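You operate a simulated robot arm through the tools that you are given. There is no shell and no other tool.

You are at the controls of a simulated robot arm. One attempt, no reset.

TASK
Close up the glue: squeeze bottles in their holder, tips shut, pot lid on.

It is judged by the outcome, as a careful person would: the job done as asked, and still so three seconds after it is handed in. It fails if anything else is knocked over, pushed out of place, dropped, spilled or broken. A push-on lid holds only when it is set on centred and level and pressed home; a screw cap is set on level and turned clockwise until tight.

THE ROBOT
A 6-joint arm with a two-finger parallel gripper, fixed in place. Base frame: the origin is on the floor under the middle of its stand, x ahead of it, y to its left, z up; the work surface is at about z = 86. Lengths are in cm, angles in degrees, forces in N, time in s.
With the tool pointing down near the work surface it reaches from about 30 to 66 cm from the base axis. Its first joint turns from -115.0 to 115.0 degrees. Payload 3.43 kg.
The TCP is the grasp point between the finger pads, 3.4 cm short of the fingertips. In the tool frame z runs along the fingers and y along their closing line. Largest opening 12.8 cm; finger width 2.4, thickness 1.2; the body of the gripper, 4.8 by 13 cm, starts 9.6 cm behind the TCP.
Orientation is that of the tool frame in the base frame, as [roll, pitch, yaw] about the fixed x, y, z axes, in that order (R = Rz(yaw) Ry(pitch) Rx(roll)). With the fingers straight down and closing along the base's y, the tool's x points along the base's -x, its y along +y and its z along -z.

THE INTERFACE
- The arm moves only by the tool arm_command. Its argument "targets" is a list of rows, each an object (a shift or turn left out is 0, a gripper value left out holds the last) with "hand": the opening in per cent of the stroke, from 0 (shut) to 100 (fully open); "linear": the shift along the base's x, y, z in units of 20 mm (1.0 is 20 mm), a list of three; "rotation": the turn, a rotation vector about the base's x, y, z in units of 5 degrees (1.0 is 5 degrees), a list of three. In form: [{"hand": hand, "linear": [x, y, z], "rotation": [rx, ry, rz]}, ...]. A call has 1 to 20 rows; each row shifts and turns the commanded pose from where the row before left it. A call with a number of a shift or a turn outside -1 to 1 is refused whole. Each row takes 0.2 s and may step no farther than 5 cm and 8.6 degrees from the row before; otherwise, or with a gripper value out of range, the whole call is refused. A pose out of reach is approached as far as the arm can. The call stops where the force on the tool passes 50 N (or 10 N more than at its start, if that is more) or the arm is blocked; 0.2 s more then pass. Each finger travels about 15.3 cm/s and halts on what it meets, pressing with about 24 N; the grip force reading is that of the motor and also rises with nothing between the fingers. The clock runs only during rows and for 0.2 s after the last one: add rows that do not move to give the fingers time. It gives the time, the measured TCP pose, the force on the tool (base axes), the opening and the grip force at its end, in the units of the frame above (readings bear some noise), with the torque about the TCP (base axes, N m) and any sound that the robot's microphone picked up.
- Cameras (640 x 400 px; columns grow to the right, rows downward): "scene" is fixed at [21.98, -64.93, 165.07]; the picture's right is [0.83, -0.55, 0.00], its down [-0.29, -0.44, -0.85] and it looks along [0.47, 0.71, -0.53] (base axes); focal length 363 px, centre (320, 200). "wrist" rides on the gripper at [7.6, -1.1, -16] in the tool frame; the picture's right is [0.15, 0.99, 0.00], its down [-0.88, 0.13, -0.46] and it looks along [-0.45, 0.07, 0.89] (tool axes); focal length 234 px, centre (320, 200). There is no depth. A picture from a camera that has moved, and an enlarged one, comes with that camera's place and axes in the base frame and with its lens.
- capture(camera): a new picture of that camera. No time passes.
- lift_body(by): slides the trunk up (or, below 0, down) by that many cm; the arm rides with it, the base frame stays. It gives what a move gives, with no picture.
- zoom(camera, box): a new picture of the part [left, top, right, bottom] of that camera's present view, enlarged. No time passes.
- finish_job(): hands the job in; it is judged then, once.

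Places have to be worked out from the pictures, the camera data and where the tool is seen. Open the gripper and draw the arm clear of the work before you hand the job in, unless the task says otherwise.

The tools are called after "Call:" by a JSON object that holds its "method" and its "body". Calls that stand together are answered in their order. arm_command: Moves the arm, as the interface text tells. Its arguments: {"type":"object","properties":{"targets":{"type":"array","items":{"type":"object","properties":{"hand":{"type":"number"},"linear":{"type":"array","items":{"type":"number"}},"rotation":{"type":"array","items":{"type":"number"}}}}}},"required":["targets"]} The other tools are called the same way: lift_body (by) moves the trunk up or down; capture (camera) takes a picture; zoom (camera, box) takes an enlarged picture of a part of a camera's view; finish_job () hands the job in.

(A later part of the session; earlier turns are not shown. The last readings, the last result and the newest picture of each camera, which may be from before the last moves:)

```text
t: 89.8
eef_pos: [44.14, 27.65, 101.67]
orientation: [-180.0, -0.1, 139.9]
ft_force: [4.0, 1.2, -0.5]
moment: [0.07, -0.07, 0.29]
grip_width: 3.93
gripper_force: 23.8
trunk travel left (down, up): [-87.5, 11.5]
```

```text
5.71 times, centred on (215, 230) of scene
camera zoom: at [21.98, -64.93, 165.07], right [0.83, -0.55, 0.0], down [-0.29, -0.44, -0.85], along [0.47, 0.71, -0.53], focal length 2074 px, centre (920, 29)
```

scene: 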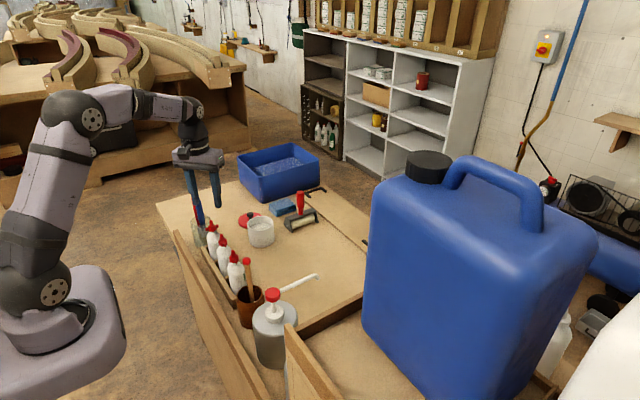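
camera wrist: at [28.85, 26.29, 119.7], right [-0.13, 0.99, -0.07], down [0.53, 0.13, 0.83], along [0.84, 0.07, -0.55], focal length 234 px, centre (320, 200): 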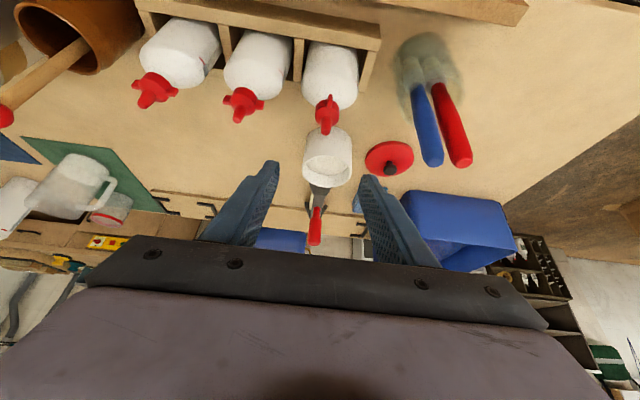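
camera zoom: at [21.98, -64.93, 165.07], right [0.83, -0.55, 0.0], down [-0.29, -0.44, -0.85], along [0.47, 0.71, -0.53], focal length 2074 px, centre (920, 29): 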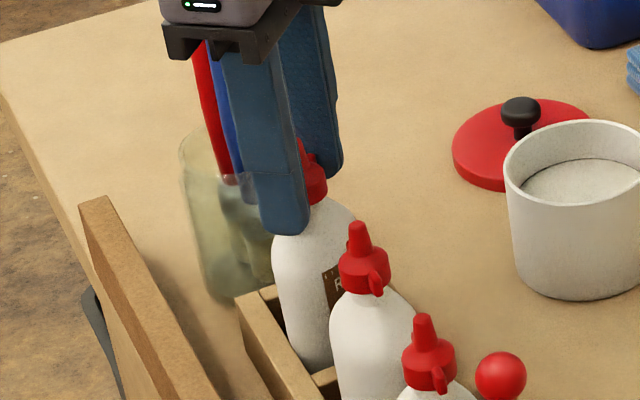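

Torque rose to 0.29 N·m: cap 3 is tight, wings in line with the body. I release, rise a little, and turn to yaw 90 to square the body, watching the jar handles.

Call:
{"method": "arm_command", "body": {"targets": [{"hand": 55, "linear": [0, 0, 0]}, {"hand": 55, "linear": [0, 0, 0]}, {"linear": [0, 0, 0.5]}, {"rotation": [0, 0, -1]}, {"rotation": [0, 0, -1]}, {"rotation": [0, 0, -1]}, {"rotation": [0, 0, -1]}, {"rotation": [0, 0, -1]}, {"rotation": [0, 0, -1]}, {"rotation": [0, 0, -1]}, {"rotation": [0, 0, -1]}, {"rotation": [0, 0, -1]}, {"rotation": [0, 0, -1]}, {"linear": [0, 0, 0]}]}}

Call:
{"method": "capture", "body": {"camera": "scene"}}

Call:
{"method": "zoom", "body": {"camera": "scene", "box": [160, 120, 260, 260]}}

Call:
{"method": "capture", "body": {"camera": "wrist"}}

```text
t: 92.8
eef_pos: [44.12, 27.61, 102.63]
orientation: [180.0, 0.0, 89.9]
ft_force: [-0.2, 0.0, -0.2]
moment: [0.02, -0.03, 0.05]
grip_width: 7.04
gripper_force: 0.0
trunk travel left (down, up): [-87.5, 11.5]
```

```text
taken
```

scene: 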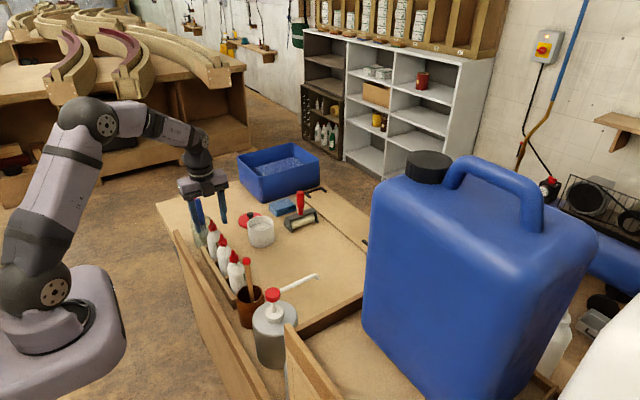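

```text
2.86 times, centred on (210, 190) of scene
camera zoom: at [21.98, -64.93, 165.07], right [0.83, -0.55, 0.0], down [-0.29, -0.44, -0.85], along [0.47, 0.71, -0.53], focal length 1037 px, centre (634, 229)
```

zoom: 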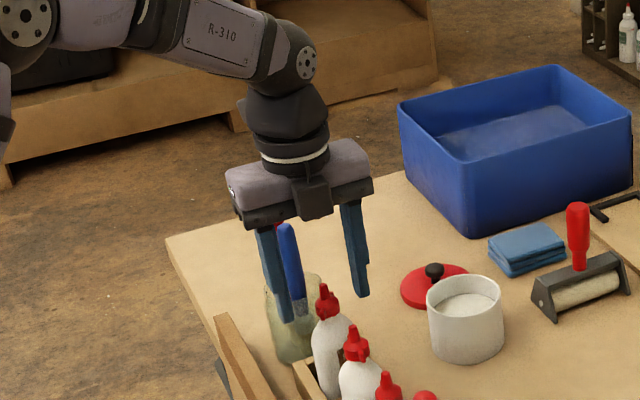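

```text
taken
camera wrist: at [42.91, 35.26, 118.55], right [0.99, 0.14, 0.0], down [0.13, -0.88, 0.46], along [0.07, -0.45, -0.89], focal length 234 px, centre (320, 200)
```

wrist: 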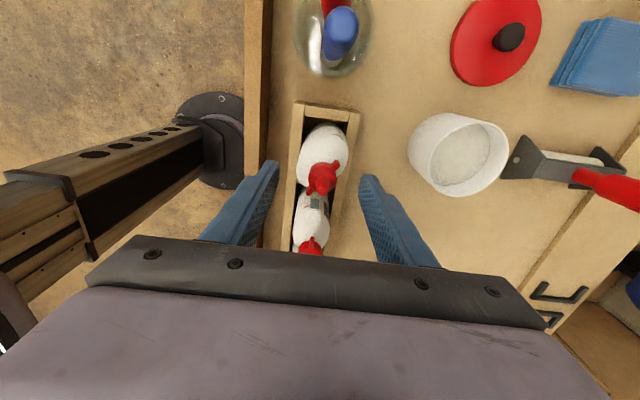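

From here the camera sees pot and lid nearly from above; I zoom to measure them, and there's ≥3 cm clearance to the jar handles for the descent.

Call:
{"method": "zoom", "body": {"camera": "wrist", "box": [390, 0, 630, 210]}}

Call:
{"method": "arm_command", "body": {"targets": [{"hand": 55, "linear": [0.03, 0, -0.6]}, {"linear": [0, 0, -0.7]}, {"linear": [0, 0, -0.7]}, {"linear": [0, 0, -0.7]}, {"linear": [0, 0, -0.6]}, {"linear": [0, 0, -0.3]}, {"linear": [0, 0, 0]}]}}

Call:
{"method": "zoom", "body": {"camera": "wrist", "box": [240, 90, 400, 240]}}

Call:
{"method": "zoom", "body": {"camera": "scene", "box": [170, 150, 250, 270]}}

```text
1.90 times, centred on (510, 105) of wrist
camera zoom: at [42.91, 35.26, 118.55], right [0.99, 0.14, 0.0], down [0.13, -0.88, 0.46], along [0.07, -0.45, -0.89], focal length 446 px, centre (-42, 381)
```

zoom: 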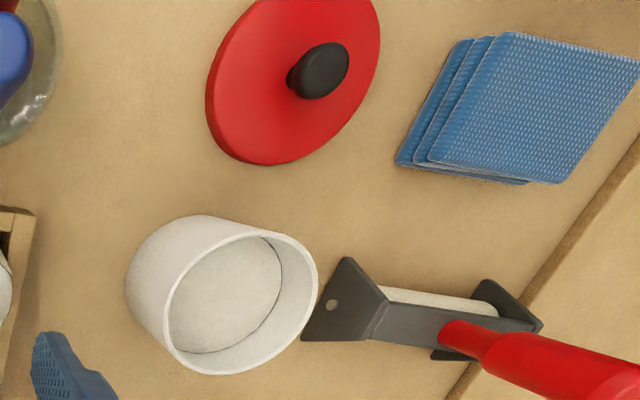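

```text
t: 94.4
eef_pos: [44.11, 27.49, 95.54]
orientation: [180.0, 0.0, 90.0]
ft_force: [-0.1, -0.1, -0.5]
moment: [0.0, 0.0, -0.03]
grip_width: 7.05
gripper_force: 0.0
trunk travel left (down, up): [-87.5, 11.5]
```

```text
2.67 times, centred on (320, 165) of wrist
camera zoom: at [42.97, 35.19, 111.38], right [0.99, 0.15, 0.0], down [0.13, -0.88, 0.46], along [0.07, -0.45, -0.89], focal length 624 px, centre (320, 293)
```

zoom: 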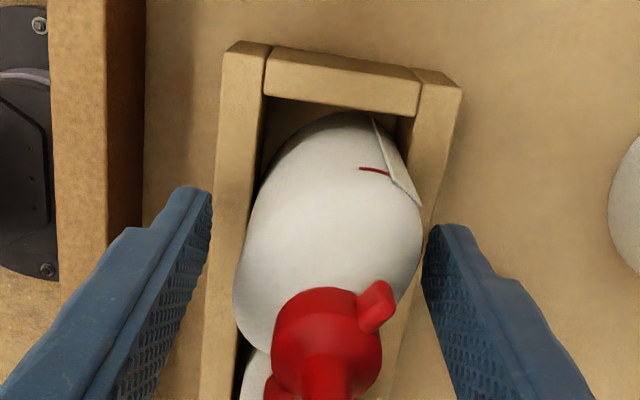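

```text
3.33 times, centred on (210, 210) of scene
camera zoom: at [21.98, -64.93, 165.07], right [0.83, -0.55, 0.0], down [-0.29, -0.44, -0.85], along [0.47, 0.71, -0.53], focal length 1210 px, centre (687, 167)
```

zoom: 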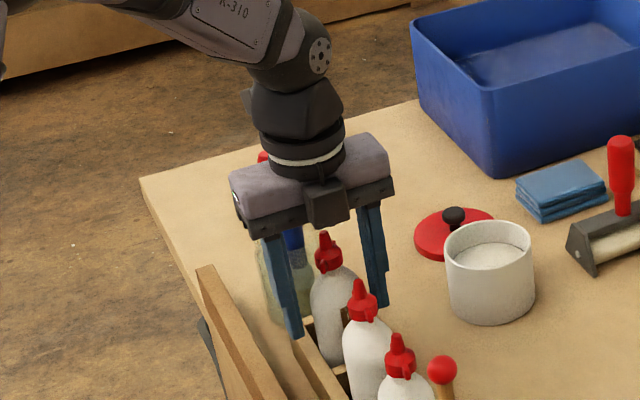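

No contact. Closing on the flats and rotating the body back by 30°.

Call:
{"method": "arm_command", "body": {"targets": [{"hand": 48, "linear": [0, 0, 0]}, {"hand": 42, "linear": [0, 0, 0]}, {"hand": 38, "linear": [0, 0, 0]}, {"hand": 34, "linear": [0, 0, 0]}, {"hand": 30, "linear": [0, 0, 0]}, {"hand": 30, "linear": [0, 0, 0]}]}}

Call:
{"method": "arm_command", "body": {"targets": [{"hand": 30, "rotation": [0, 0, 1]}, {"rotation": [0, 0, 1]}, {"rotation": [0, 0, 1]}, {"rotation": [0, 0, 1]}, {"rotation": [0, 0, 1]}, {"rotation": [0, 0, 1]}, {"linear": [0, 0, 0]}]}}

Call:
{"method": "zoom", "body": {"camera": "wrist", "box": [240, 90, 400, 240]}}

Call:
{"method": "zoom", "body": {"camera": "scene", "box": [170, 190, 260, 270]}}

```text
t: 95.8
eef_pos: [44.12, 27.65, 95.43]
orientation: [-180.0, 0.1, 90.0]
ft_force: [2.5, 1.3, 1.5]
moment: [0.04, -0.11, 0.0]
grip_width: 4.98
gripper_force: 23.6
trunk travel left (down, up): [-87.5, 11.5]
```

```text
t: 97.4
eef_pos: [44.2, 27.56, 95.49]
orientation: [-179.9, 0.0, 120.2]
ft_force: [-1.0, 0.5, -0.6]
moment: [0.01, -0.04, -0.01]
grip_width: 4.96
gripper_force: 24.0
trunk travel left (down, up): [-87.5, 11.5]
```

```text
2.67 times, centred on (320, 165) of wrist
camera zoom: at [39.38, 33.64, 111.42], right [0.78, 0.62, 0.0], down [0.55, -0.7, 0.46], along [0.28, -0.36, -0.89], focal length 624 px, centre (320, 293)
```

zoom: 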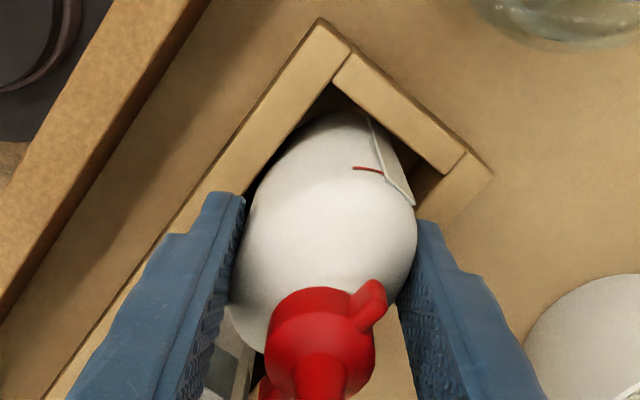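

```text
5.00 times, centred on (215, 230) of scene
camera zoom: at [21.98, -64.93, 165.07], right [0.83, -0.55, 0.0], down [-0.29, -0.44, -0.85], along [0.47, 0.71, -0.53], focal length 1815 px, centre (845, 50)
```

zoom: 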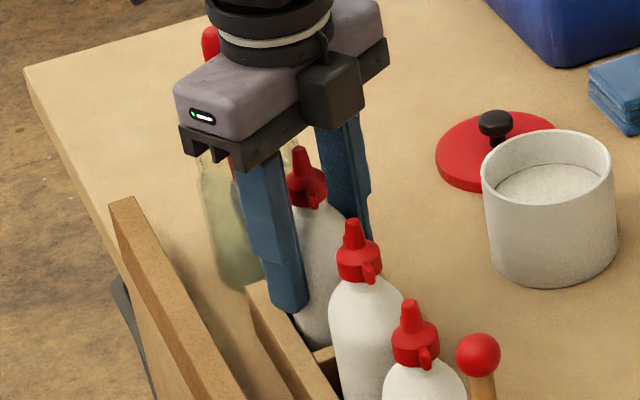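

Bottle 3 is square now. I open and rise straight up.

Call:
{"method": "arm_command", "body": {"targets": [{"hand": 55, "linear": [0, 0, 0]}, {"hand": 55, "linear": [0, 0, 0]}, {"linear": [0, 0, 0.8]}, {"linear": [0, 0, 0.9]}, {"linear": [0, 0, 0.9]}, {"linear": [0, 0, 0.9]}, {"linear": [0, 0, 0.9]}, {"linear": [0, 0, 0.9]}, {"linear": [0, 0, 0.9]}, {"linear": [0, 0, 0.9]}, {"linear": [0, 0, 0.9]}, {"linear": [0, 0, 0]}]}}

Call:
{"method": "capture", "body": {"camera": "wrist"}}

Call:
{"method": "zoom", "body": {"camera": "scene", "box": [190, 220, 260, 280]}}

```text
t: 100.0
eef_pos: [43.77, 27.63, 111.44]
orientation: [179.9, 0.0, 120.0]
ft_force: [-0.6, -0.2, -0.9]
moment: [0.01, 0.02, -0.03]
grip_width: 7.04
gripper_force: 0.1
trunk travel left (down, up): [-87.5, 11.5]
```

```text
taken
camera wrist: at [39.13, 33.68, 127.44], right [0.78, 0.62, 0.0], down [0.55, -0.7, 0.46], along [0.28, -0.36, -0.89], focal length 234 px, centre (320, 200)
```

wrist: 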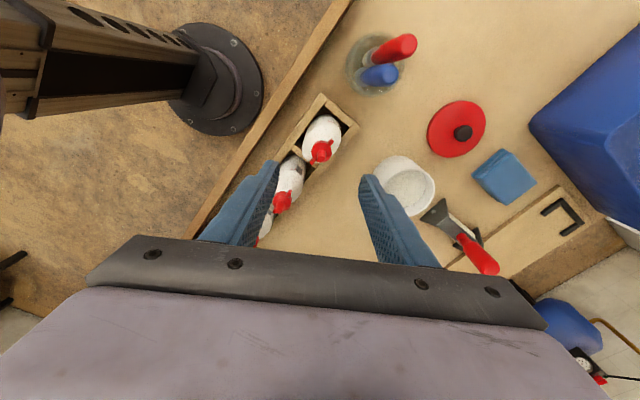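

```text
6.67 times, centred on (225, 250) of scene
camera zoom: at [21.98, -64.93, 165.07], right [0.83, -0.55, 0.0], down [-0.29, -0.44, -0.85], along [0.47, 0.71, -0.53], focal length 2420 px, centre (953, -133)
```

zoom: 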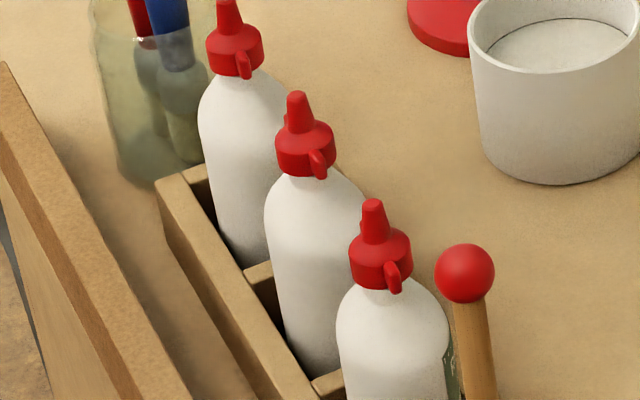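

All three tips now look alike. I zoom each cap's seam to compare bottle 1 with the two I tightened.

Call:
{"method": "zoom", "body": {"camera": "scene", "box": [208, 220, 228, 235]}}

Call:
{"method": "zoom", "body": {"camera": "scene", "box": [216, 234, 236, 249]}}

Call:
{"method": "zoom", "body": {"camera": "scene", "box": [224, 248, 248, 264]}}

Call:
{"method": "zoom", "body": {"camera": "wrist", "box": [250, 90, 370, 240]}}

```text
16.00 times, centred on (218, 228) of scene
camera zoom: at [21.98, -64.93, 165.07], right [0.83, -0.55, 0.0], down [-0.29, -0.44, -0.85], along [0.47, 0.71, -0.53], focal length 5808 px, centre (1952, -240)
```

zoom: 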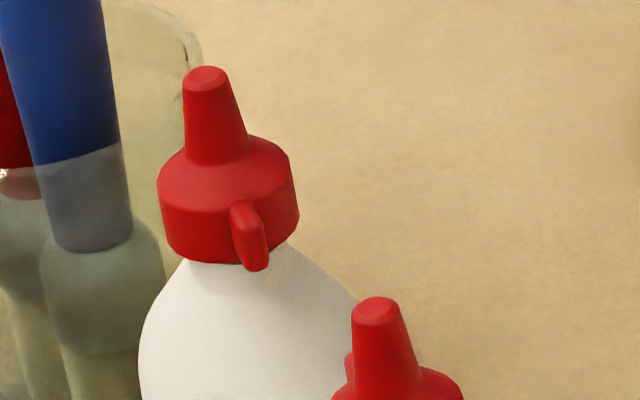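

```text
16.00 times, centred on (226, 242) of scene
camera zoom: at [21.98, -64.93, 165.07], right [0.83, -0.55, 0.0], down [-0.29, -0.44, -0.85], along [0.47, 0.71, -0.53], focal length 5808 px, centre (1824, -464)
```

zoom: 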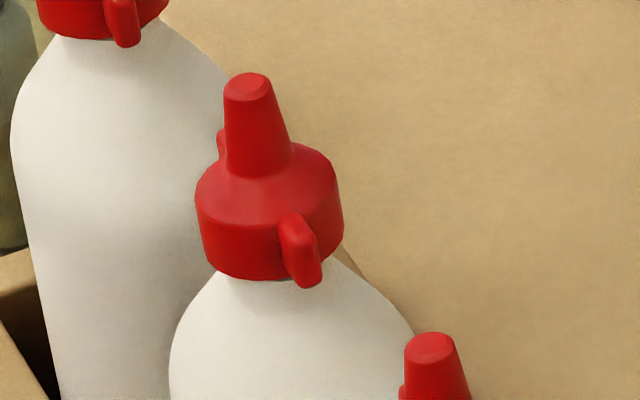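

```text
16.00 times, centred on (236, 256) of scene
camera zoom: at [21.98, -64.93, 165.07], right [0.83, -0.55, 0.0], down [-0.29, -0.44, -0.85], along [0.47, 0.71, -0.53], focal length 5808 px, centre (1664, -696)
```

zoom: 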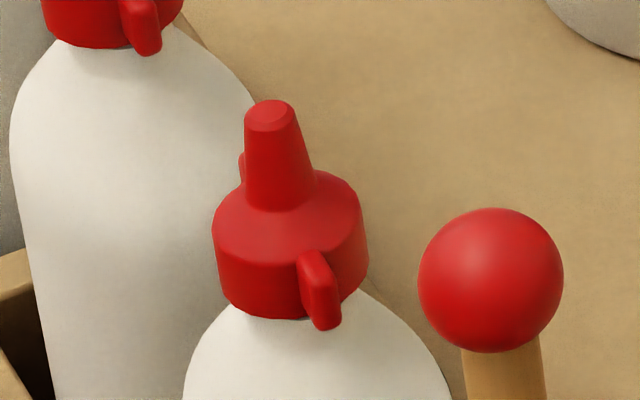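

```text
2.67 times, centred on (310, 165) of wrist
camera zoom: at [39.13, 33.68, 127.44], right [0.78, 0.62, 0.0], down [0.55, -0.7, 0.46], along [0.28, -0.36, -0.89], focal length 624 px, centre (347, 293)
```

zoom: 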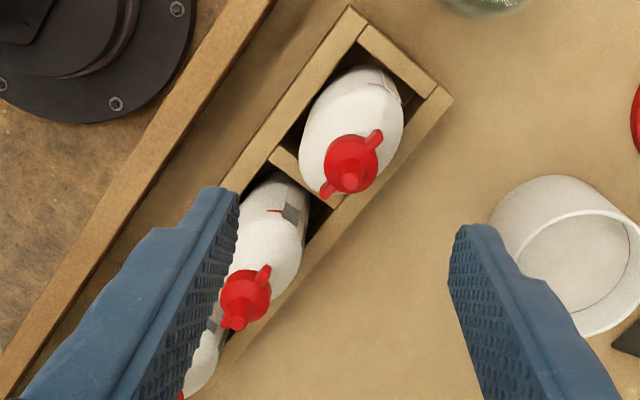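

All caps seat alike with no neck gap, so the bottles are done. For the pot, I triangulate its rim centre at (60.6, 29.95), rim z≈93.2, outer diameter ≈8.9. Now I zoom on the lid for its position.

Call:
{"method": "zoom", "body": {"camera": "wrist", "box": [370, 90, 500, 220]}}

Call:
{"method": "zoom", "body": {"camera": "scene", "box": [225, 200, 285, 250]}}

```text
3.08 times, centred on (435, 155) of wrist
camera zoom: at [39.13, 33.68, 127.44], right [0.78, 0.62, 0.0], down [0.55, -0.7, 0.46], along [0.28, -0.36, -0.89], focal length 720 px, centre (-34, 338)
```

zoom: 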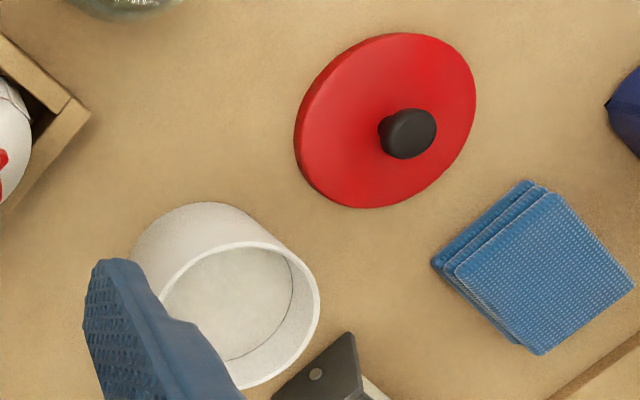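

```text
8.00 times, centred on (255, 225) of scene
camera zoom: at [21.98, -64.93, 165.07], right [0.83, -0.55, 0.0], down [-0.29, -0.44, -0.85], along [0.47, 0.71, -0.53], focal length 2904 px, centre (840, 0)
```

zoom: 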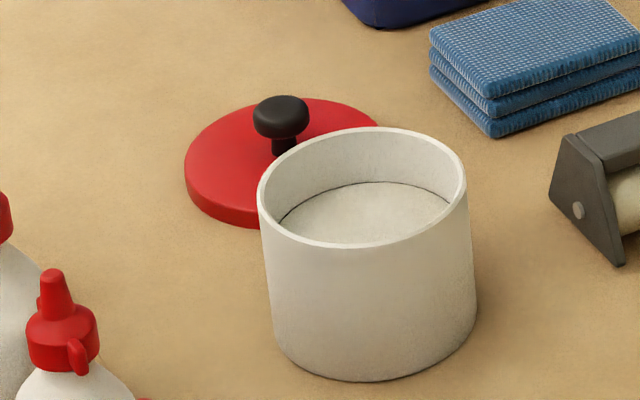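

The knob head is at (62.1, 42.25, 89.2), ~2.6 cm wide, lid centre (61.9, 42.1), diameter ≈9.5 (a skirt over the 8.9 cm pot). I turn the tool to the radial yaw (214°) while moving out, high above the jar handles.

Call:
{"method": "arm_command", "body": {"targets": [{"hand": 45, "linear": [0.2, 0.1, 0.3], "rotation": [0, 0, 0.99]}, {"linear": [0.2, 0.1, 0.3], "rotation": [0, 0, 0.99]}, {"linear": [0.3, 0.2, 0.3], "rotation": [0, 0, 0.99]}, {"linear": [0.3, 0.2, 0.3], "rotation": [0, 0, 0.99]}, {"linear": [0.3, 0.2, 0.2], "rotation": [0, 0, 0.99]}, {"linear": [0.3, 0.25, 0], "rotation": [0, 0, 0.99]}, {"linear": [0.3, 0.25, 0], "rotation": [0, 0, 0.99]}, {"linear": [0.3, 0.25, 0], "rotation": [0, 0, 0.99]}, {"linear": [0.3, 0.25, 0], "rotation": [0, 0, 0.99]}, {"linear": [0.3, 0.3, 0], "rotation": [0, 0, 0.99]}, {"linear": [0.3, 0.3, 0], "rotation": [0, 0, 0.99]}, {"linear": [0.3, 0.3, 0], "rotation": [0, 0, 0.99]}, {"linear": [0.3, 0.3, 0], "rotation": [0, 0, 0.99]}, {"linear": [0.3, 0.3, 0], "rotation": [0, 0, 0.99]}, {"linear": [0.3, 0.3, 0], "rotation": [0, 0, 0.99]}, {"linear": [0.3, 0.3, 0], "rotation": [0, 0, 0.99]}, {"linear": [0.3, 0.3, 0], "rotation": [0, 0, 0.99]}, {"linear": [0.2, 0.25, 0], "rotation": [0, 0, 0.99]}, {"linear": [0.1, 0.2, 0], "rotation": [0, 0, 0.98]}, {"linear": [0, 0, 0]}]}}

Call:
{"method": "arm_command", "body": {"targets": [{"hand": 45, "rotation": [0.5628, -0.8266, 0]}, {"rotation": [0.5628, -0.8266, 0]}, {"rotation": [0.5628, -0.8266, 0]}, {"rotation": [0.5628, -0.8266, 0]}, {"rotation": [0.5628, -0.8266, 0]}, {"rotation": [0.5628, -0.8266, 0]}, {"linear": [0, 0, 0]}]}}

Call:
{"method": "capture", "body": {"camera": "wrist"}}

Call:
{"method": "capture", "body": {"camera": "scene"}}

```text
t: 104.2
eef_pos: [51.72, 34.82, 113.03]
orientation: [-180.0, 0.0, -145.9]
ft_force: [0.7, -0.2, 0.7]
moment: [0.04, -0.01, 0.01]
grip_width: 5.75
gripper_force: 0.1
out of reach, approached as far as the arm can: row 14, 15, 16, 17, 18, 19
trunk travel left (down, up): [-87.5, 11.5]
```

```text
t: 105.8
eef_pos: [51.76, 34.83, 113.04]
orientation: [179.9, 30.0, -146.0]
ft_force: [0.2, -0.5, -0.1]
moment: [-0.01, -0.02, 0.0]
grip_width: 5.74
gripper_force: 0.0
trunk travel left (down, up): [-87.5, 11.5]
```

```text
taken
camera wrist: at [40.35, 25.79, 122.98], right [-0.66, 0.75, -0.07], down [0.37, 0.41, 0.84], along [0.65, 0.52, -0.54], focal length 234 px, centre (320, 200)
```

wrist: 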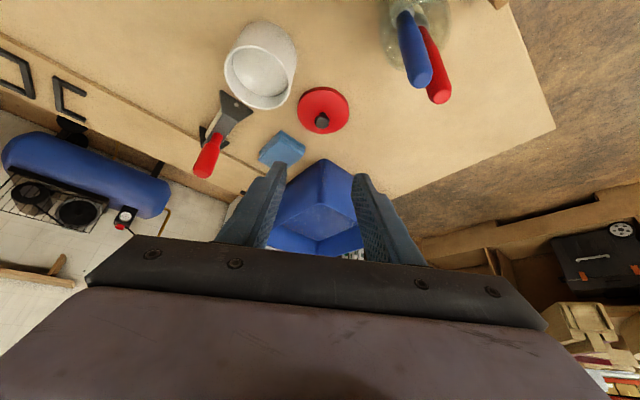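

```text
taken
```

scene: 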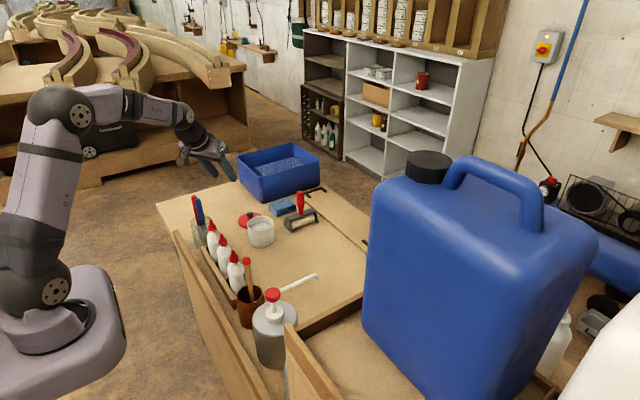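

Tool is tilted radially now at (51.8, 34.8, 113). I zoom on the lid and pot from this view to refine the positions.

Call:
{"method": "zoom", "body": {"camera": "wrist", "box": [285, 75, 365, 145]}}

Call:
{"method": "zoom", "body": {"camera": "wrist", "box": [210, 10, 310, 120]}}

```text
5.71 times, centred on (325, 110) of wrist
camera zoom: at [40.35, 25.79, 122.98], right [-0.66, 0.75, -0.07], down [0.37, 0.41, 0.84], along [0.65, 0.52, -0.54], focal length 1338 px, centre (291, 714)
```

zoom: 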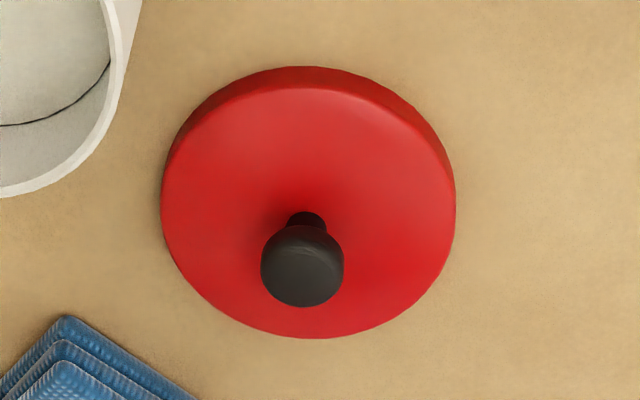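

```text
3.64 times, centred on (260, 65) of wrist
camera zoom: at [40.35, 25.79, 122.98], right [-0.66, 0.75, -0.07], down [0.37, 0.41, 0.84], along [0.65, 0.52, -0.54], focal length 852 px, centre (538, 691)
```

zoom: 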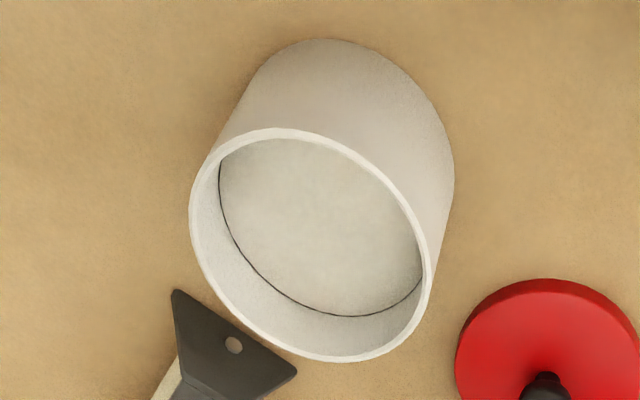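

From this view the knob lies ≈26 cm ahead along the fingers, offset 1.25 cm; I approach along the tool axis to about 8 cm standoff and re-measure by where it appears between the fingers.

Call:
{"method": "arm_command", "body": {"targets": [{"hand": 45, "linear": [0.346, 0.25, -0.894]}, {"linear": [0.346, 0.25, -0.894]}, {"linear": [0.346, 0.25, -0.894]}, {"linear": [0.346, 0.25, -0.894]}, {"linear": [0.346, 0.25, -0.894]}, {"linear": [0.346, 0.25, -0.894]}, {"linear": [0.346, 0.25, -0.894]}, {"linear": [0.346, 0.25, -0.894]}, {"linear": [0, 0, 0]}]}}

Call:
{"method": "capture", "body": {"camera": "wrist"}}

Call:
{"method": "zoom", "body": {"camera": "wrist", "box": [270, 100, 370, 220]}}

Call:
{"method": "zoom", "body": {"camera": "scene", "box": [200, 170, 300, 260]}}

```text
t: 107.8
eef_pos: [57.12, 38.88, 98.72]
orientation: [179.9, 30.0, -146.0]
ft_force: [0.0, -0.4, -0.1]
moment: [-0.03, -0.01, 0.01]
grip_width: 5.77
gripper_force: 0.1
trunk travel left (down, up): [-87.5, 11.5]
```

```text
taken
camera wrist: at [45.7, 29.77, 108.69], right [-0.66, 0.75, -0.07], down [0.37, 0.41, 0.84], along [0.65, 0.52, -0.55], focal length 234 px, centre (320, 200)
```

wrist: 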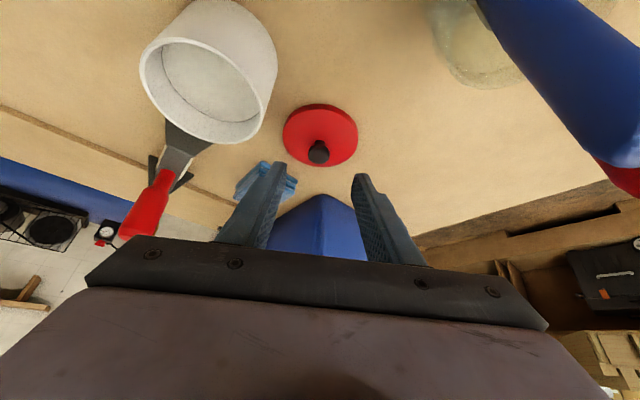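

```text
3.33 times, centred on (320, 160) of wrist
camera zoom: at [45.7, 29.77, 108.69], right [-0.66, 0.75, -0.07], down [0.37, 0.41, 0.84], along [0.65, 0.52, -0.55], focal length 781 px, centre (320, 333)
```

zoom: 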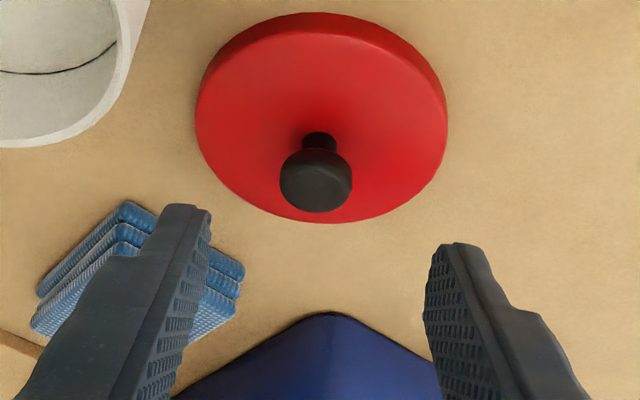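

```text
4.44 times, centred on (250, 215) of scene
camera zoom: at [21.98, -64.93, 165.07], right [0.83, -0.55, 0.0], down [-0.29, -0.44, -0.85], along [0.47, 0.71, -0.53], focal length 1613 px, centre (631, 133)
```

zoom: 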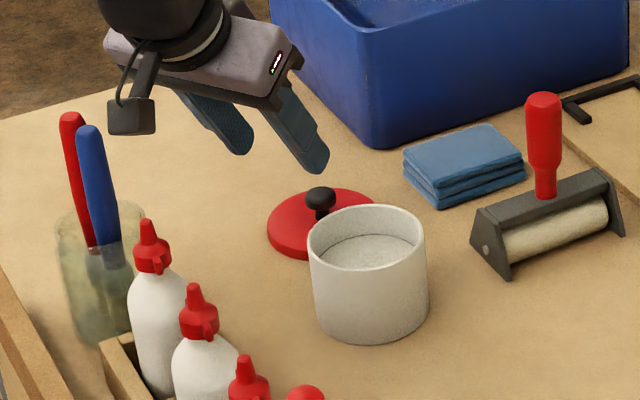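

The knob appears right where an 8 cm standoff predicts, centred between the fingers. I advance 5.5 cm along the tool axis and check again.

Call:
{"method": "arm_command", "body": {"targets": [{"hand": 45, "linear": [0.285, 0.192, -0.595]}, {"linear": [0.285, 0.192, -0.595]}, {"linear": [0.285, 0.192, -0.595]}, {"linear": [0.285, 0.192, -0.595]}, {"linear": [0, 0, 0]}]}}

Call:
{"method": "zoom", "body": {"camera": "wrist", "box": [260, 120, 380, 220]}}

Call:
{"method": "zoom", "body": {"camera": "scene", "box": [220, 185, 290, 245]}}

```text
t: 109.0
eef_pos: [59.34, 40.27, 93.94]
orientation: [179.8, 29.9, -146.0]
ft_force: [0.2, 0.4, -0.5]
moment: [0.01, 0.03, -0.02]
grip_width: 5.76
gripper_force: 0.0
trunk travel left (down, up): [-87.5, 11.5]
```

```text
4.00 times, centred on (320, 170) of wrist
camera zoom: at [47.92, 31.24, 103.9], right [-0.66, 0.75, -0.07], down [0.37, 0.41, 0.83], along [0.65, 0.52, -0.55], focal length 937 px, centre (320, 320)
```

zoom: 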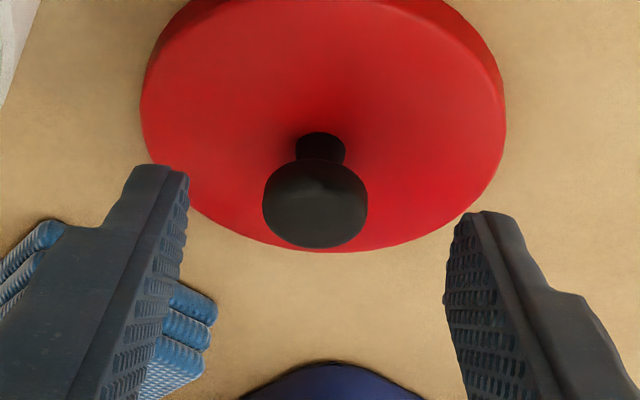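

```text
6.67 times, centred on (255, 215) of scene
camera zoom: at [21.98, -64.93, 165.07], right [0.83, -0.55, 0.0], down [-0.29, -0.44, -0.85], along [0.47, 0.71, -0.53], focal length 2420 px, centre (753, 100)
```

zoom: 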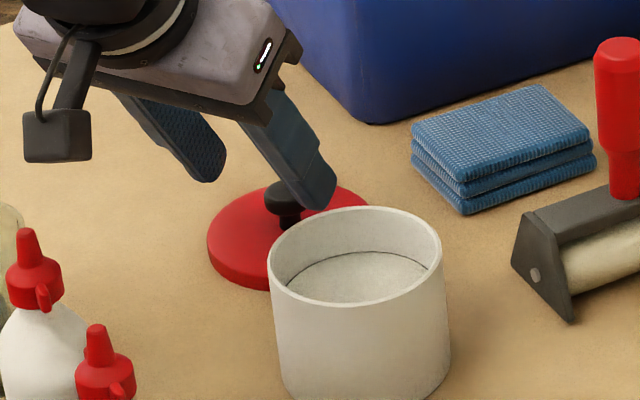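

Aligned; the knob is ~2.5 cm from the planned grip depth. I advance 2.9 cm slowly, which should leave the fingertips ~0.6 cm above the lid.

Call:
{"method": "arm_command", "body": {"targets": [{"hand": 45, "linear": [0.2, 0.135, -0.419]}, {"linear": [0.2, 0.135, -0.419]}, {"linear": [0.2, 0.135, -0.419]}, {"linear": [0, 0, 0]}]}}

Call:
{"method": "zoom", "body": {"camera": "wrist", "box": [260, 130, 380, 230]}}

Call:
{"method": "zoom", "body": {"camera": "scene", "box": [235, 200, 275, 235]}}

```text
t: 110.0
eef_pos: [60.62, 41.14, 91.47]
orientation: [179.9, 30.0, -146.0]
ft_force: [-0.4, 0.1, 0.5]
moment: [0.01, 0.0, -0.01]
grip_width: 5.73
gripper_force: 0.1
trunk travel left (down, up): [-87.5, 11.5]
```

```text
4.00 times, centred on (320, 180) of wrist
camera zoom: at [49.16, 32.14, 101.54], right [-0.66, 0.75, -0.07], down [0.37, 0.41, 0.83], along [0.65, 0.52, -0.55], focal length 937 px, centre (320, 280)
```

zoom: 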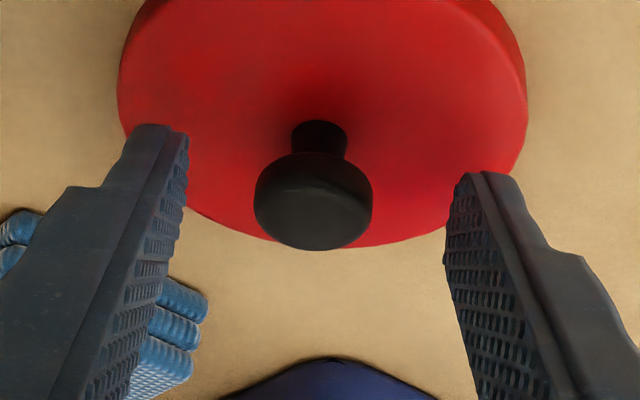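

```text
11.43 times, centred on (255, 218) of scene
camera zoom: at [21.98, -64.93, 165.07], right [0.83, -0.55, 0.0], down [-0.29, -0.44, -0.85], along [0.47, 0.71, -0.53], focal length 4149 px, centre (1063, 0)
```

zoom: 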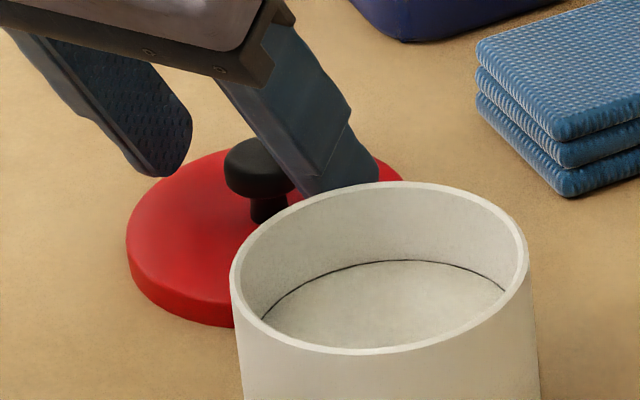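

Knob head sits ~1.1 cm inside the fingertips and centred. Closing on it.

Call:
{"method": "arm_command", "body": {"targets": [{"hand": 30, "linear": [0, 0, 0]}, {"hand": 22, "linear": [0, 0, 0]}, {"hand": 15, "linear": [0, 0, 0]}, {"hand": 10, "linear": [0, 0, 0]}, {"hand": 10, "linear": [0, 0, 0]}]}}

Call:
{"method": "zoom", "body": {"camera": "wrist", "box": [260, 130, 380, 230]}}

Call:
{"method": "zoom", "body": {"camera": "scene", "box": [235, 200, 275, 235]}}

```text
t: 111.2
eef_pos: [60.49, 41.27, 91.59]
orientation: [179.9, 30.1, -145.9]
ft_force: [0.1, 0.3, -0.4]
moment: [-0.02, -0.06, 0.03]
grip_width: 2.32
gripper_force: 23.7
trunk travel left (down, up): [-87.5, 11.5]
```

```text
4.00 times, centred on (320, 180) of wrist
camera zoom: at [49.16, 32.14, 101.55], right [-0.66, 0.75, -0.07], down [0.37, 0.41, 0.83], along [0.65, 0.52, -0.55], focal length 937 px, centre (320, 280)
```

zoom: 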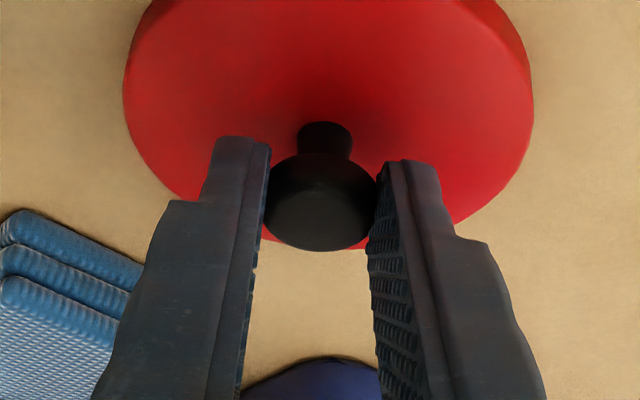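

```text
11.43 times, centred on (255, 218) of scene
camera zoom: at [21.98, -64.93, 165.07], right [0.83, -0.55, 0.0], down [-0.29, -0.44, -0.85], along [0.47, 0.71, -0.53], focal length 4149 px, centre (1063, 0)
```

zoom: 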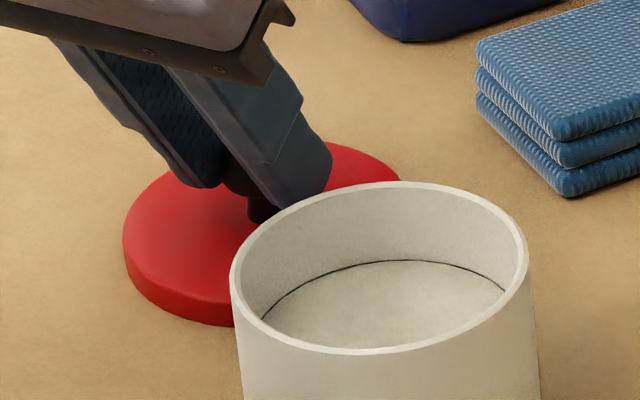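

Knob gripped (2.32 cm). I lift gently 2 cm and check that the lid stays level.

Call:
{"method": "arm_command", "body": {"targets": [{"hand": 10, "linear": [0, 0, 0.2]}, {"linear": [0, 0, 0.3]}, {"linear": [0, 0, 0.5]}, {"linear": [0, 0, 0]}]}}

Call:
{"method": "zoom", "body": {"camera": "wrist", "box": [260, 110, 380, 230]}}

Call:
{"method": "zoom", "body": {"camera": "scene", "box": [230, 195, 280, 240]}}

```text
t: 112.2
eef_pos: [60.63, 41.32, 93.56]
orientation: [180.0, 29.9, -145.9]
ft_force: [0.6, -0.2, -1.2]
moment: [-0.06, 0.03, 0.0]
grip_width: 2.3
gripper_force: 24.2
trunk travel left (down, up): [-87.5, 11.5]
```

```text
3.33 times, centred on (320, 170) of wrist
camera zoom: at [49.26, 32.24, 103.57], right [-0.66, 0.75, -0.07], down [0.37, 0.41, 0.83], along [0.65, 0.52, -0.55], focal length 781 px, centre (320, 300)
```

zoom: 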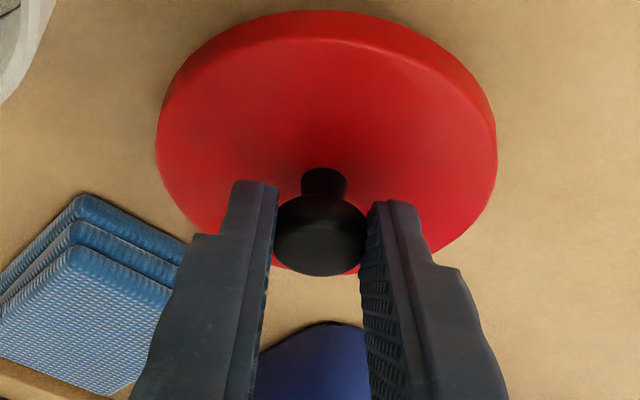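

```text
8.89 times, centred on (255, 218) of scene
camera zoom: at [21.98, -64.93, 165.07], right [0.83, -0.55, 0.0], down [-0.29, -0.44, -0.85], along [0.47, 0.71, -0.53], focal length 3227 px, centre (898, 44)
```

zoom: 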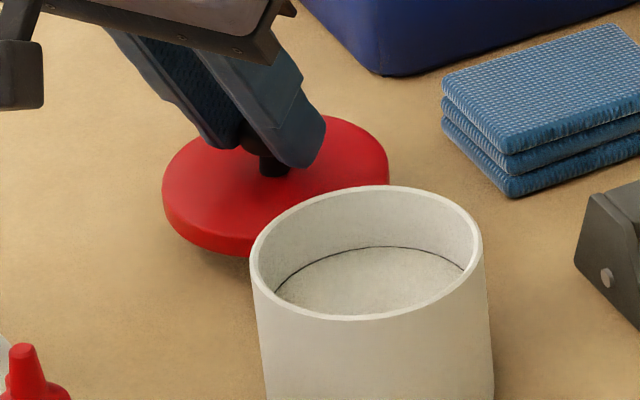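

Lid lifted level. Calibrating with the actual grip position, the pot centre is ≈(60.13, 29.7), so the lid needs a shift of about (−1.5, −12.3). I raise it clear of the rim and move over the pot.

Call:
{"method": "arm_command", "body": {"targets": [{"hand": 10, "linear": [0, 0, 0.7]}, {"linear": [0, 0, 0.9]}, {"linear": [0, 0, 0.9]}, {"linear": [0, 0, 0.9]}, {"linear": [0, 0, 0.8]}, {"linear": [-0.1, -0.7, 0]}, {"linear": [-0.1, -0.9, 0]}, {"linear": [-0.1, -0.9, 0]}, {"linear": [-0.1, -0.9, 0]}, {"linear": [-0.1, -0.9, 0]}, {"linear": [-0.1, -0.9, 0]}, {"linear": [-0.13, -0.94, 0]}, {"linear": [0, 0, 0]}, {"linear": [0, 0, 0]}]}}

Call:
{"method": "capture", "body": {"camera": "wrist"}}

Call:
{"method": "zoom", "body": {"camera": "scene", "box": [220, 180, 300, 255]}}

```text
t: 115.2
eef_pos: [59.24, 28.89, 101.87]
orientation: [180.0, 29.9, -146.1]
ft_force: [0.3, 0.6, -0.1]
moment: [0.0, 0.0, -0.02]
grip_width: 2.31
gripper_force: 24.2
trunk travel left (down, up): [-87.5, 11.5]
```

```text
taken
camera wrist: at [47.94, 19.79, 111.89], right [-0.66, 0.75, -0.07], down [0.37, 0.41, 0.83], along [0.65, 0.52, -0.55], focal length 234 px, centre (320, 200)
```

wrist: 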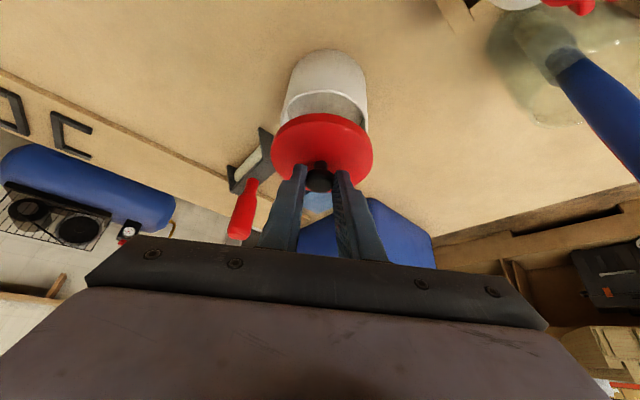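

```text
5.33 times, centred on (260, 218) of scene
camera zoom: at [21.98, -64.93, 165.07], right [0.83, -0.55, 0.0], down [-0.29, -0.44, -0.85], along [0.47, 0.71, -0.53], focal length 1936 px, centre (640, 107)
```

zoom: 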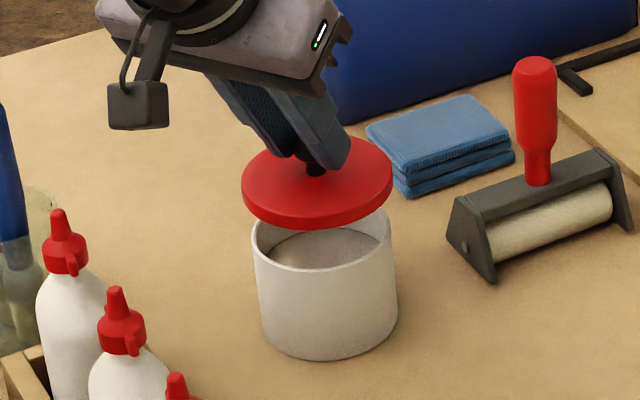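

The lid hovers over the pot. I zoom in both views to measure its offset from the rim.

Call:
{"method": "zoom", "body": {"camera": "scene", "box": [235, 200, 285, 250]}}

Call:
{"method": "zoom", "body": {"camera": "wrist", "box": [250, 40, 390, 200]}}

```text
8.00 times, centred on (260, 225) of scene
camera zoom: at [21.98, -64.93, 165.07], right [0.83, -0.55, 0.0], down [-0.29, -0.44, -0.85], along [0.47, 0.71, -0.53], focal length 2904 px, centre (800, 0)
```

zoom: 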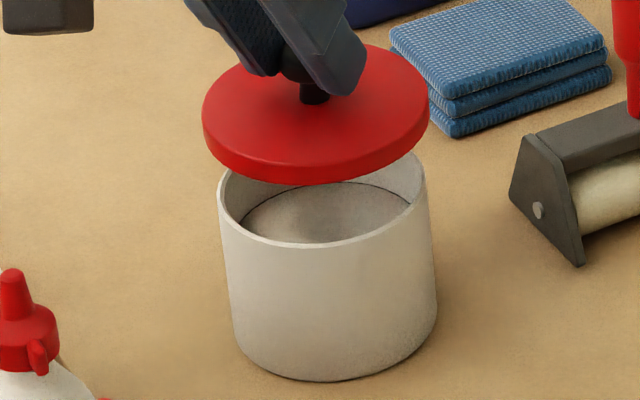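

```text
2.50 times, centred on (320, 120) of wrist
camera zoom: at [47.94, 19.79, 111.89], right [-0.66, 0.75, -0.07], down [0.37, 0.41, 0.83], along [0.65, 0.52, -0.55], focal length 585 px, centre (320, 400)
```

zoom: 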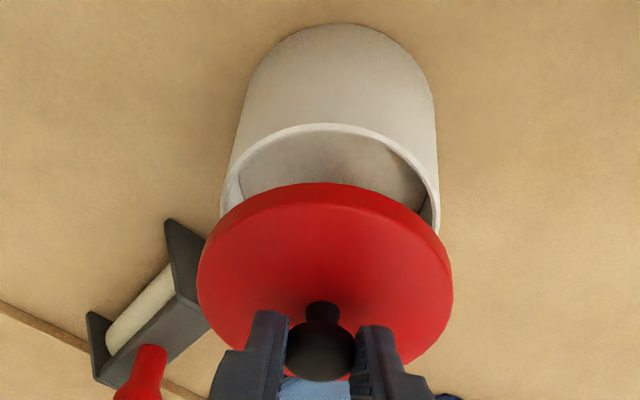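

Both views agree the lid is within ~0.1 cm radially but ~0.25 cm short tangentially (needs about (−0.15, +0.18)). I check its level more closely.

Call:
{"method": "zoom", "body": {"camera": "wrist", "box": [262, 105, 382, 185]}}

Call:
{"method": "zoom", "body": {"camera": "scene", "box": [242, 203, 280, 228]}}

```text
5.00 times, centred on (322, 145) of wrist
camera zoom: at [47.94, 19.79, 111.89], right [-0.66, 0.75, -0.07], down [0.37, 0.41, 0.83], along [0.65, 0.52, -0.55], focal length 1171 px, centre (310, 475)
```

zoom: 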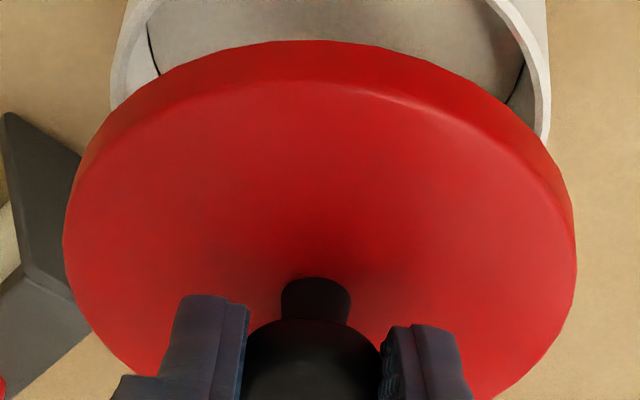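

```text
16.00 times, centred on (261, 216) of scene
camera zoom: at [21.98, -64.93, 165.07], right [0.83, -0.55, 0.0], down [-0.29, -0.44, -0.85], along [0.47, 0.71, -0.53], focal length 5808 px, centre (1264, -48)
```

zoom: 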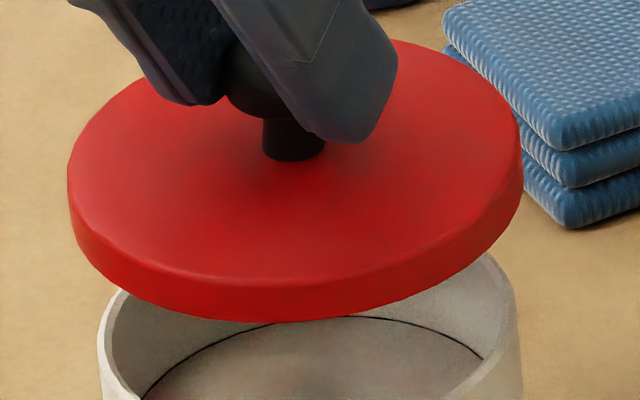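

Accounting for the camera's slight roll, the lid is aligned within ~0.1 cm and level. I lower 2.4 cm and look again just above the rim.

Call:
{"method": "arm_command", "body": {"targets": [{"hand": 10, "linear": [0, 0, -0.4]}, {"linear": [0, 0, -0.4]}, {"linear": [0, 0, -0.4]}, {"linear": [0, 0, 0]}, {"linear": [0, 0, 0]}]}}

Call:
{"method": "zoom", "body": {"camera": "scene", "box": [240, 205, 280, 245]}}

Call:
{"method": "zoom", "body": {"camera": "wrist", "box": [250, 70, 390, 190]}}

```text
t: 116.4
eef_pos: [59.35, 28.75, 99.47]
orientation: [179.9, 30.0, -146.0]
ft_force: [0.8, -0.4, -0.3]
moment: [0.0, 0.01, 0.0]
grip_width: 2.3
gripper_force: 23.9
trunk travel left (down, up): [-87.5, 11.5]
```

```text
10.00 times, centred on (260, 225) of scene
camera zoom: at [21.98, -64.93, 165.07], right [0.83, -0.55, 0.0], down [-0.29, -0.44, -0.85], along [0.47, 0.71, -0.53], focal length 3630 px, centre (920, -50)
```

zoom: 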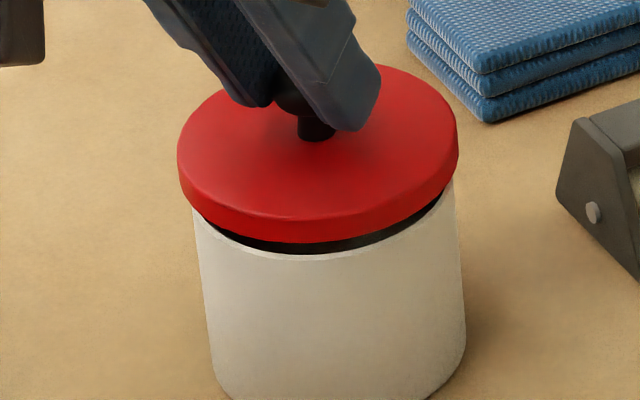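

```text
3.33 times, centred on (320, 130) of wrist
camera zoom: at [47.85, 19.85, 109.43], right [-0.66, 0.75, -0.07], down [0.37, 0.41, 0.83], along [0.65, 0.52, -0.55], focal length 781 px, centre (320, 433)
```

zoom: 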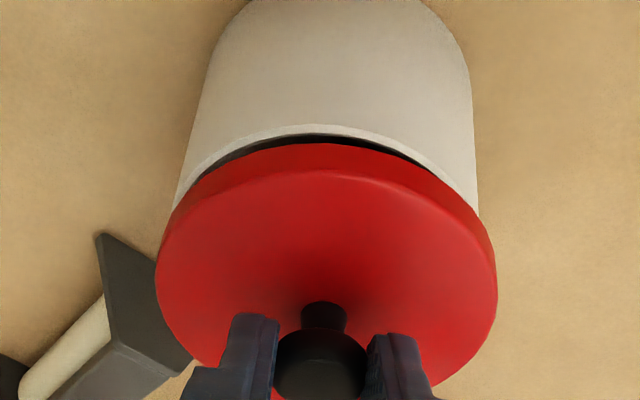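

The lid hangs ~0.5–0.7 cm over the rim. To settle centring without parallax, I lower another 0.3 cm and look closely at the overhang from both views.

Call:
{"method": "arm_command", "body": {"targets": [{"hand": 10, "linear": [0, 0, -0.15]}, {"linear": [0, 0, 0]}, {"linear": [0, 0, 0]}]}}

Call:
{"method": "zoom", "body": {"camera": "scene", "box": [242, 210, 280, 236]}}

Call:
{"method": "zoom", "body": {"camera": "wrist", "box": [265, 90, 375, 160]}}

```text
t: 117.2
eef_pos: [59.35, 28.87, 99.34]
orientation: [180.0, 29.9, -145.9]
ft_force: [-0.3, 0.0, -0.2]
moment: [0.01, -0.01, 0.01]
grip_width: 2.27
gripper_force: 24.0
trunk travel left (down, up): [-87.5, 11.5]
```

```text
15.38 times, centred on (261, 223) of scene
camera zoom: at [21.98, -64.93, 165.07], right [0.83, -0.55, 0.0], down [-0.29, -0.44, -0.85], along [0.47, 0.71, -0.53], focal length 5585 px, centre (1228, -154)
```

zoom: 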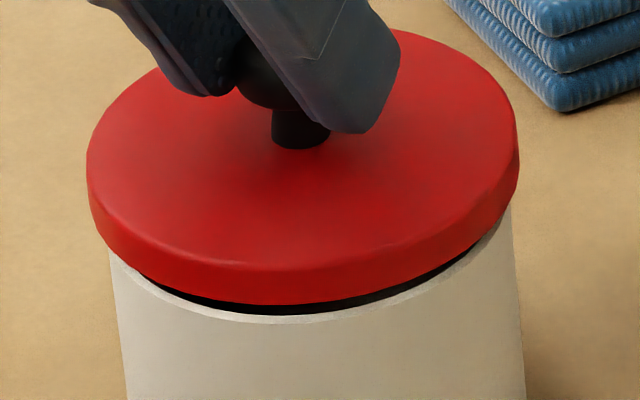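

```text
5.71 times, centred on (320, 125) of wrist
camera zoom: at [47.87, 19.86, 109.21], right [-0.66, 0.75, -0.07], down [0.37, 0.41, 0.83], along [0.65, 0.52, -0.55], focal length 1338 px, centre (320, 629)
```

zoom: 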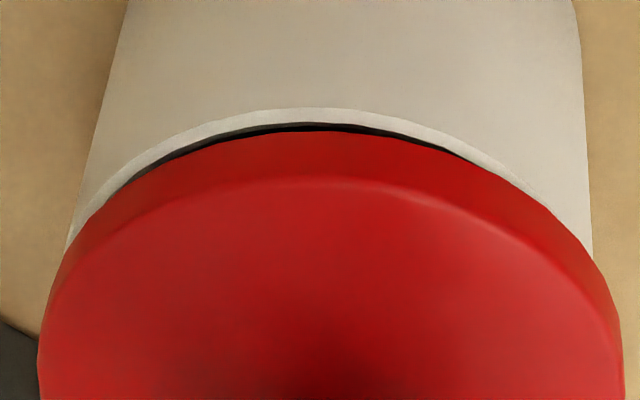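

The geometry suggests the lid sits ~0.2 cm too far outward (+y). I correct by (−0.08, −0.18), lower 0.3 cm more, and look again.

Call:
{"method": "arm_command", "body": {"targets": [{"hand": 10, "linear": [-0.04, -0.09, 0]}, {"linear": [0, 0, -0.1]}, {"linear": [0, 0, -0.05]}, {"linear": [0, 0, 0]}, {"linear": [0, 0, 0]}]}}

Call:
{"method": "zoom", "body": {"camera": "scene", "box": [242, 210, 280, 236]}}

Call:
{"method": "zoom", "body": {"camera": "wrist", "box": [265, 90, 375, 160]}}

```text
t: 118.4
eef_pos: [59.16, 28.76, 98.93]
orientation: [179.8, 30.0, -146.1]
ft_force: [0.4, 0.7, 0.0]
moment: [-0.02, -0.01, 0.01]
grip_width: 2.29
gripper_force: 23.6
trunk travel left (down, up): [-87.5, 11.5]
```

```text
15.38 times, centred on (261, 223) of scene
camera zoom: at [21.98, -64.93, 165.07], right [0.83, -0.55, 0.0], down [-0.29, -0.44, -0.85], along [0.47, 0.71, -0.53], focal length 5585 px, centre (1228, -154)
```

zoom: 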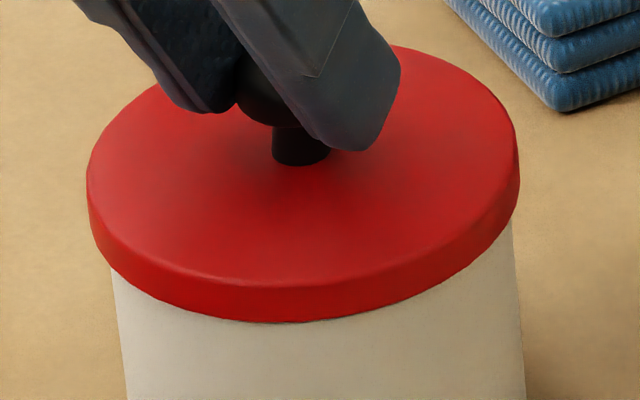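

```text
5.71 times, centred on (320, 125) of wrist
camera zoom: at [47.75, 19.65, 108.93], right [-0.66, 0.75, -0.07], down [0.37, 0.41, 0.83], along [0.65, 0.52, -0.55], focal length 1338 px, centre (320, 629)
```

zoom: 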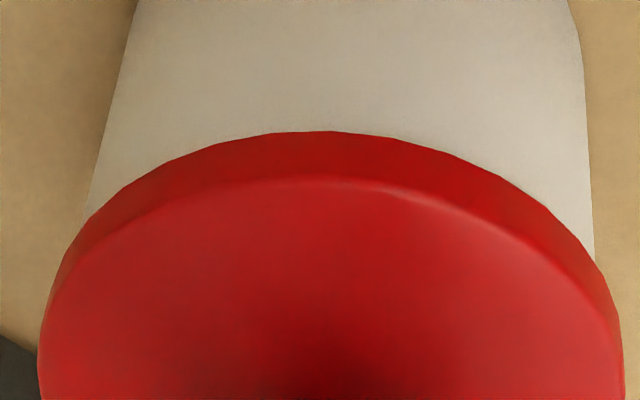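

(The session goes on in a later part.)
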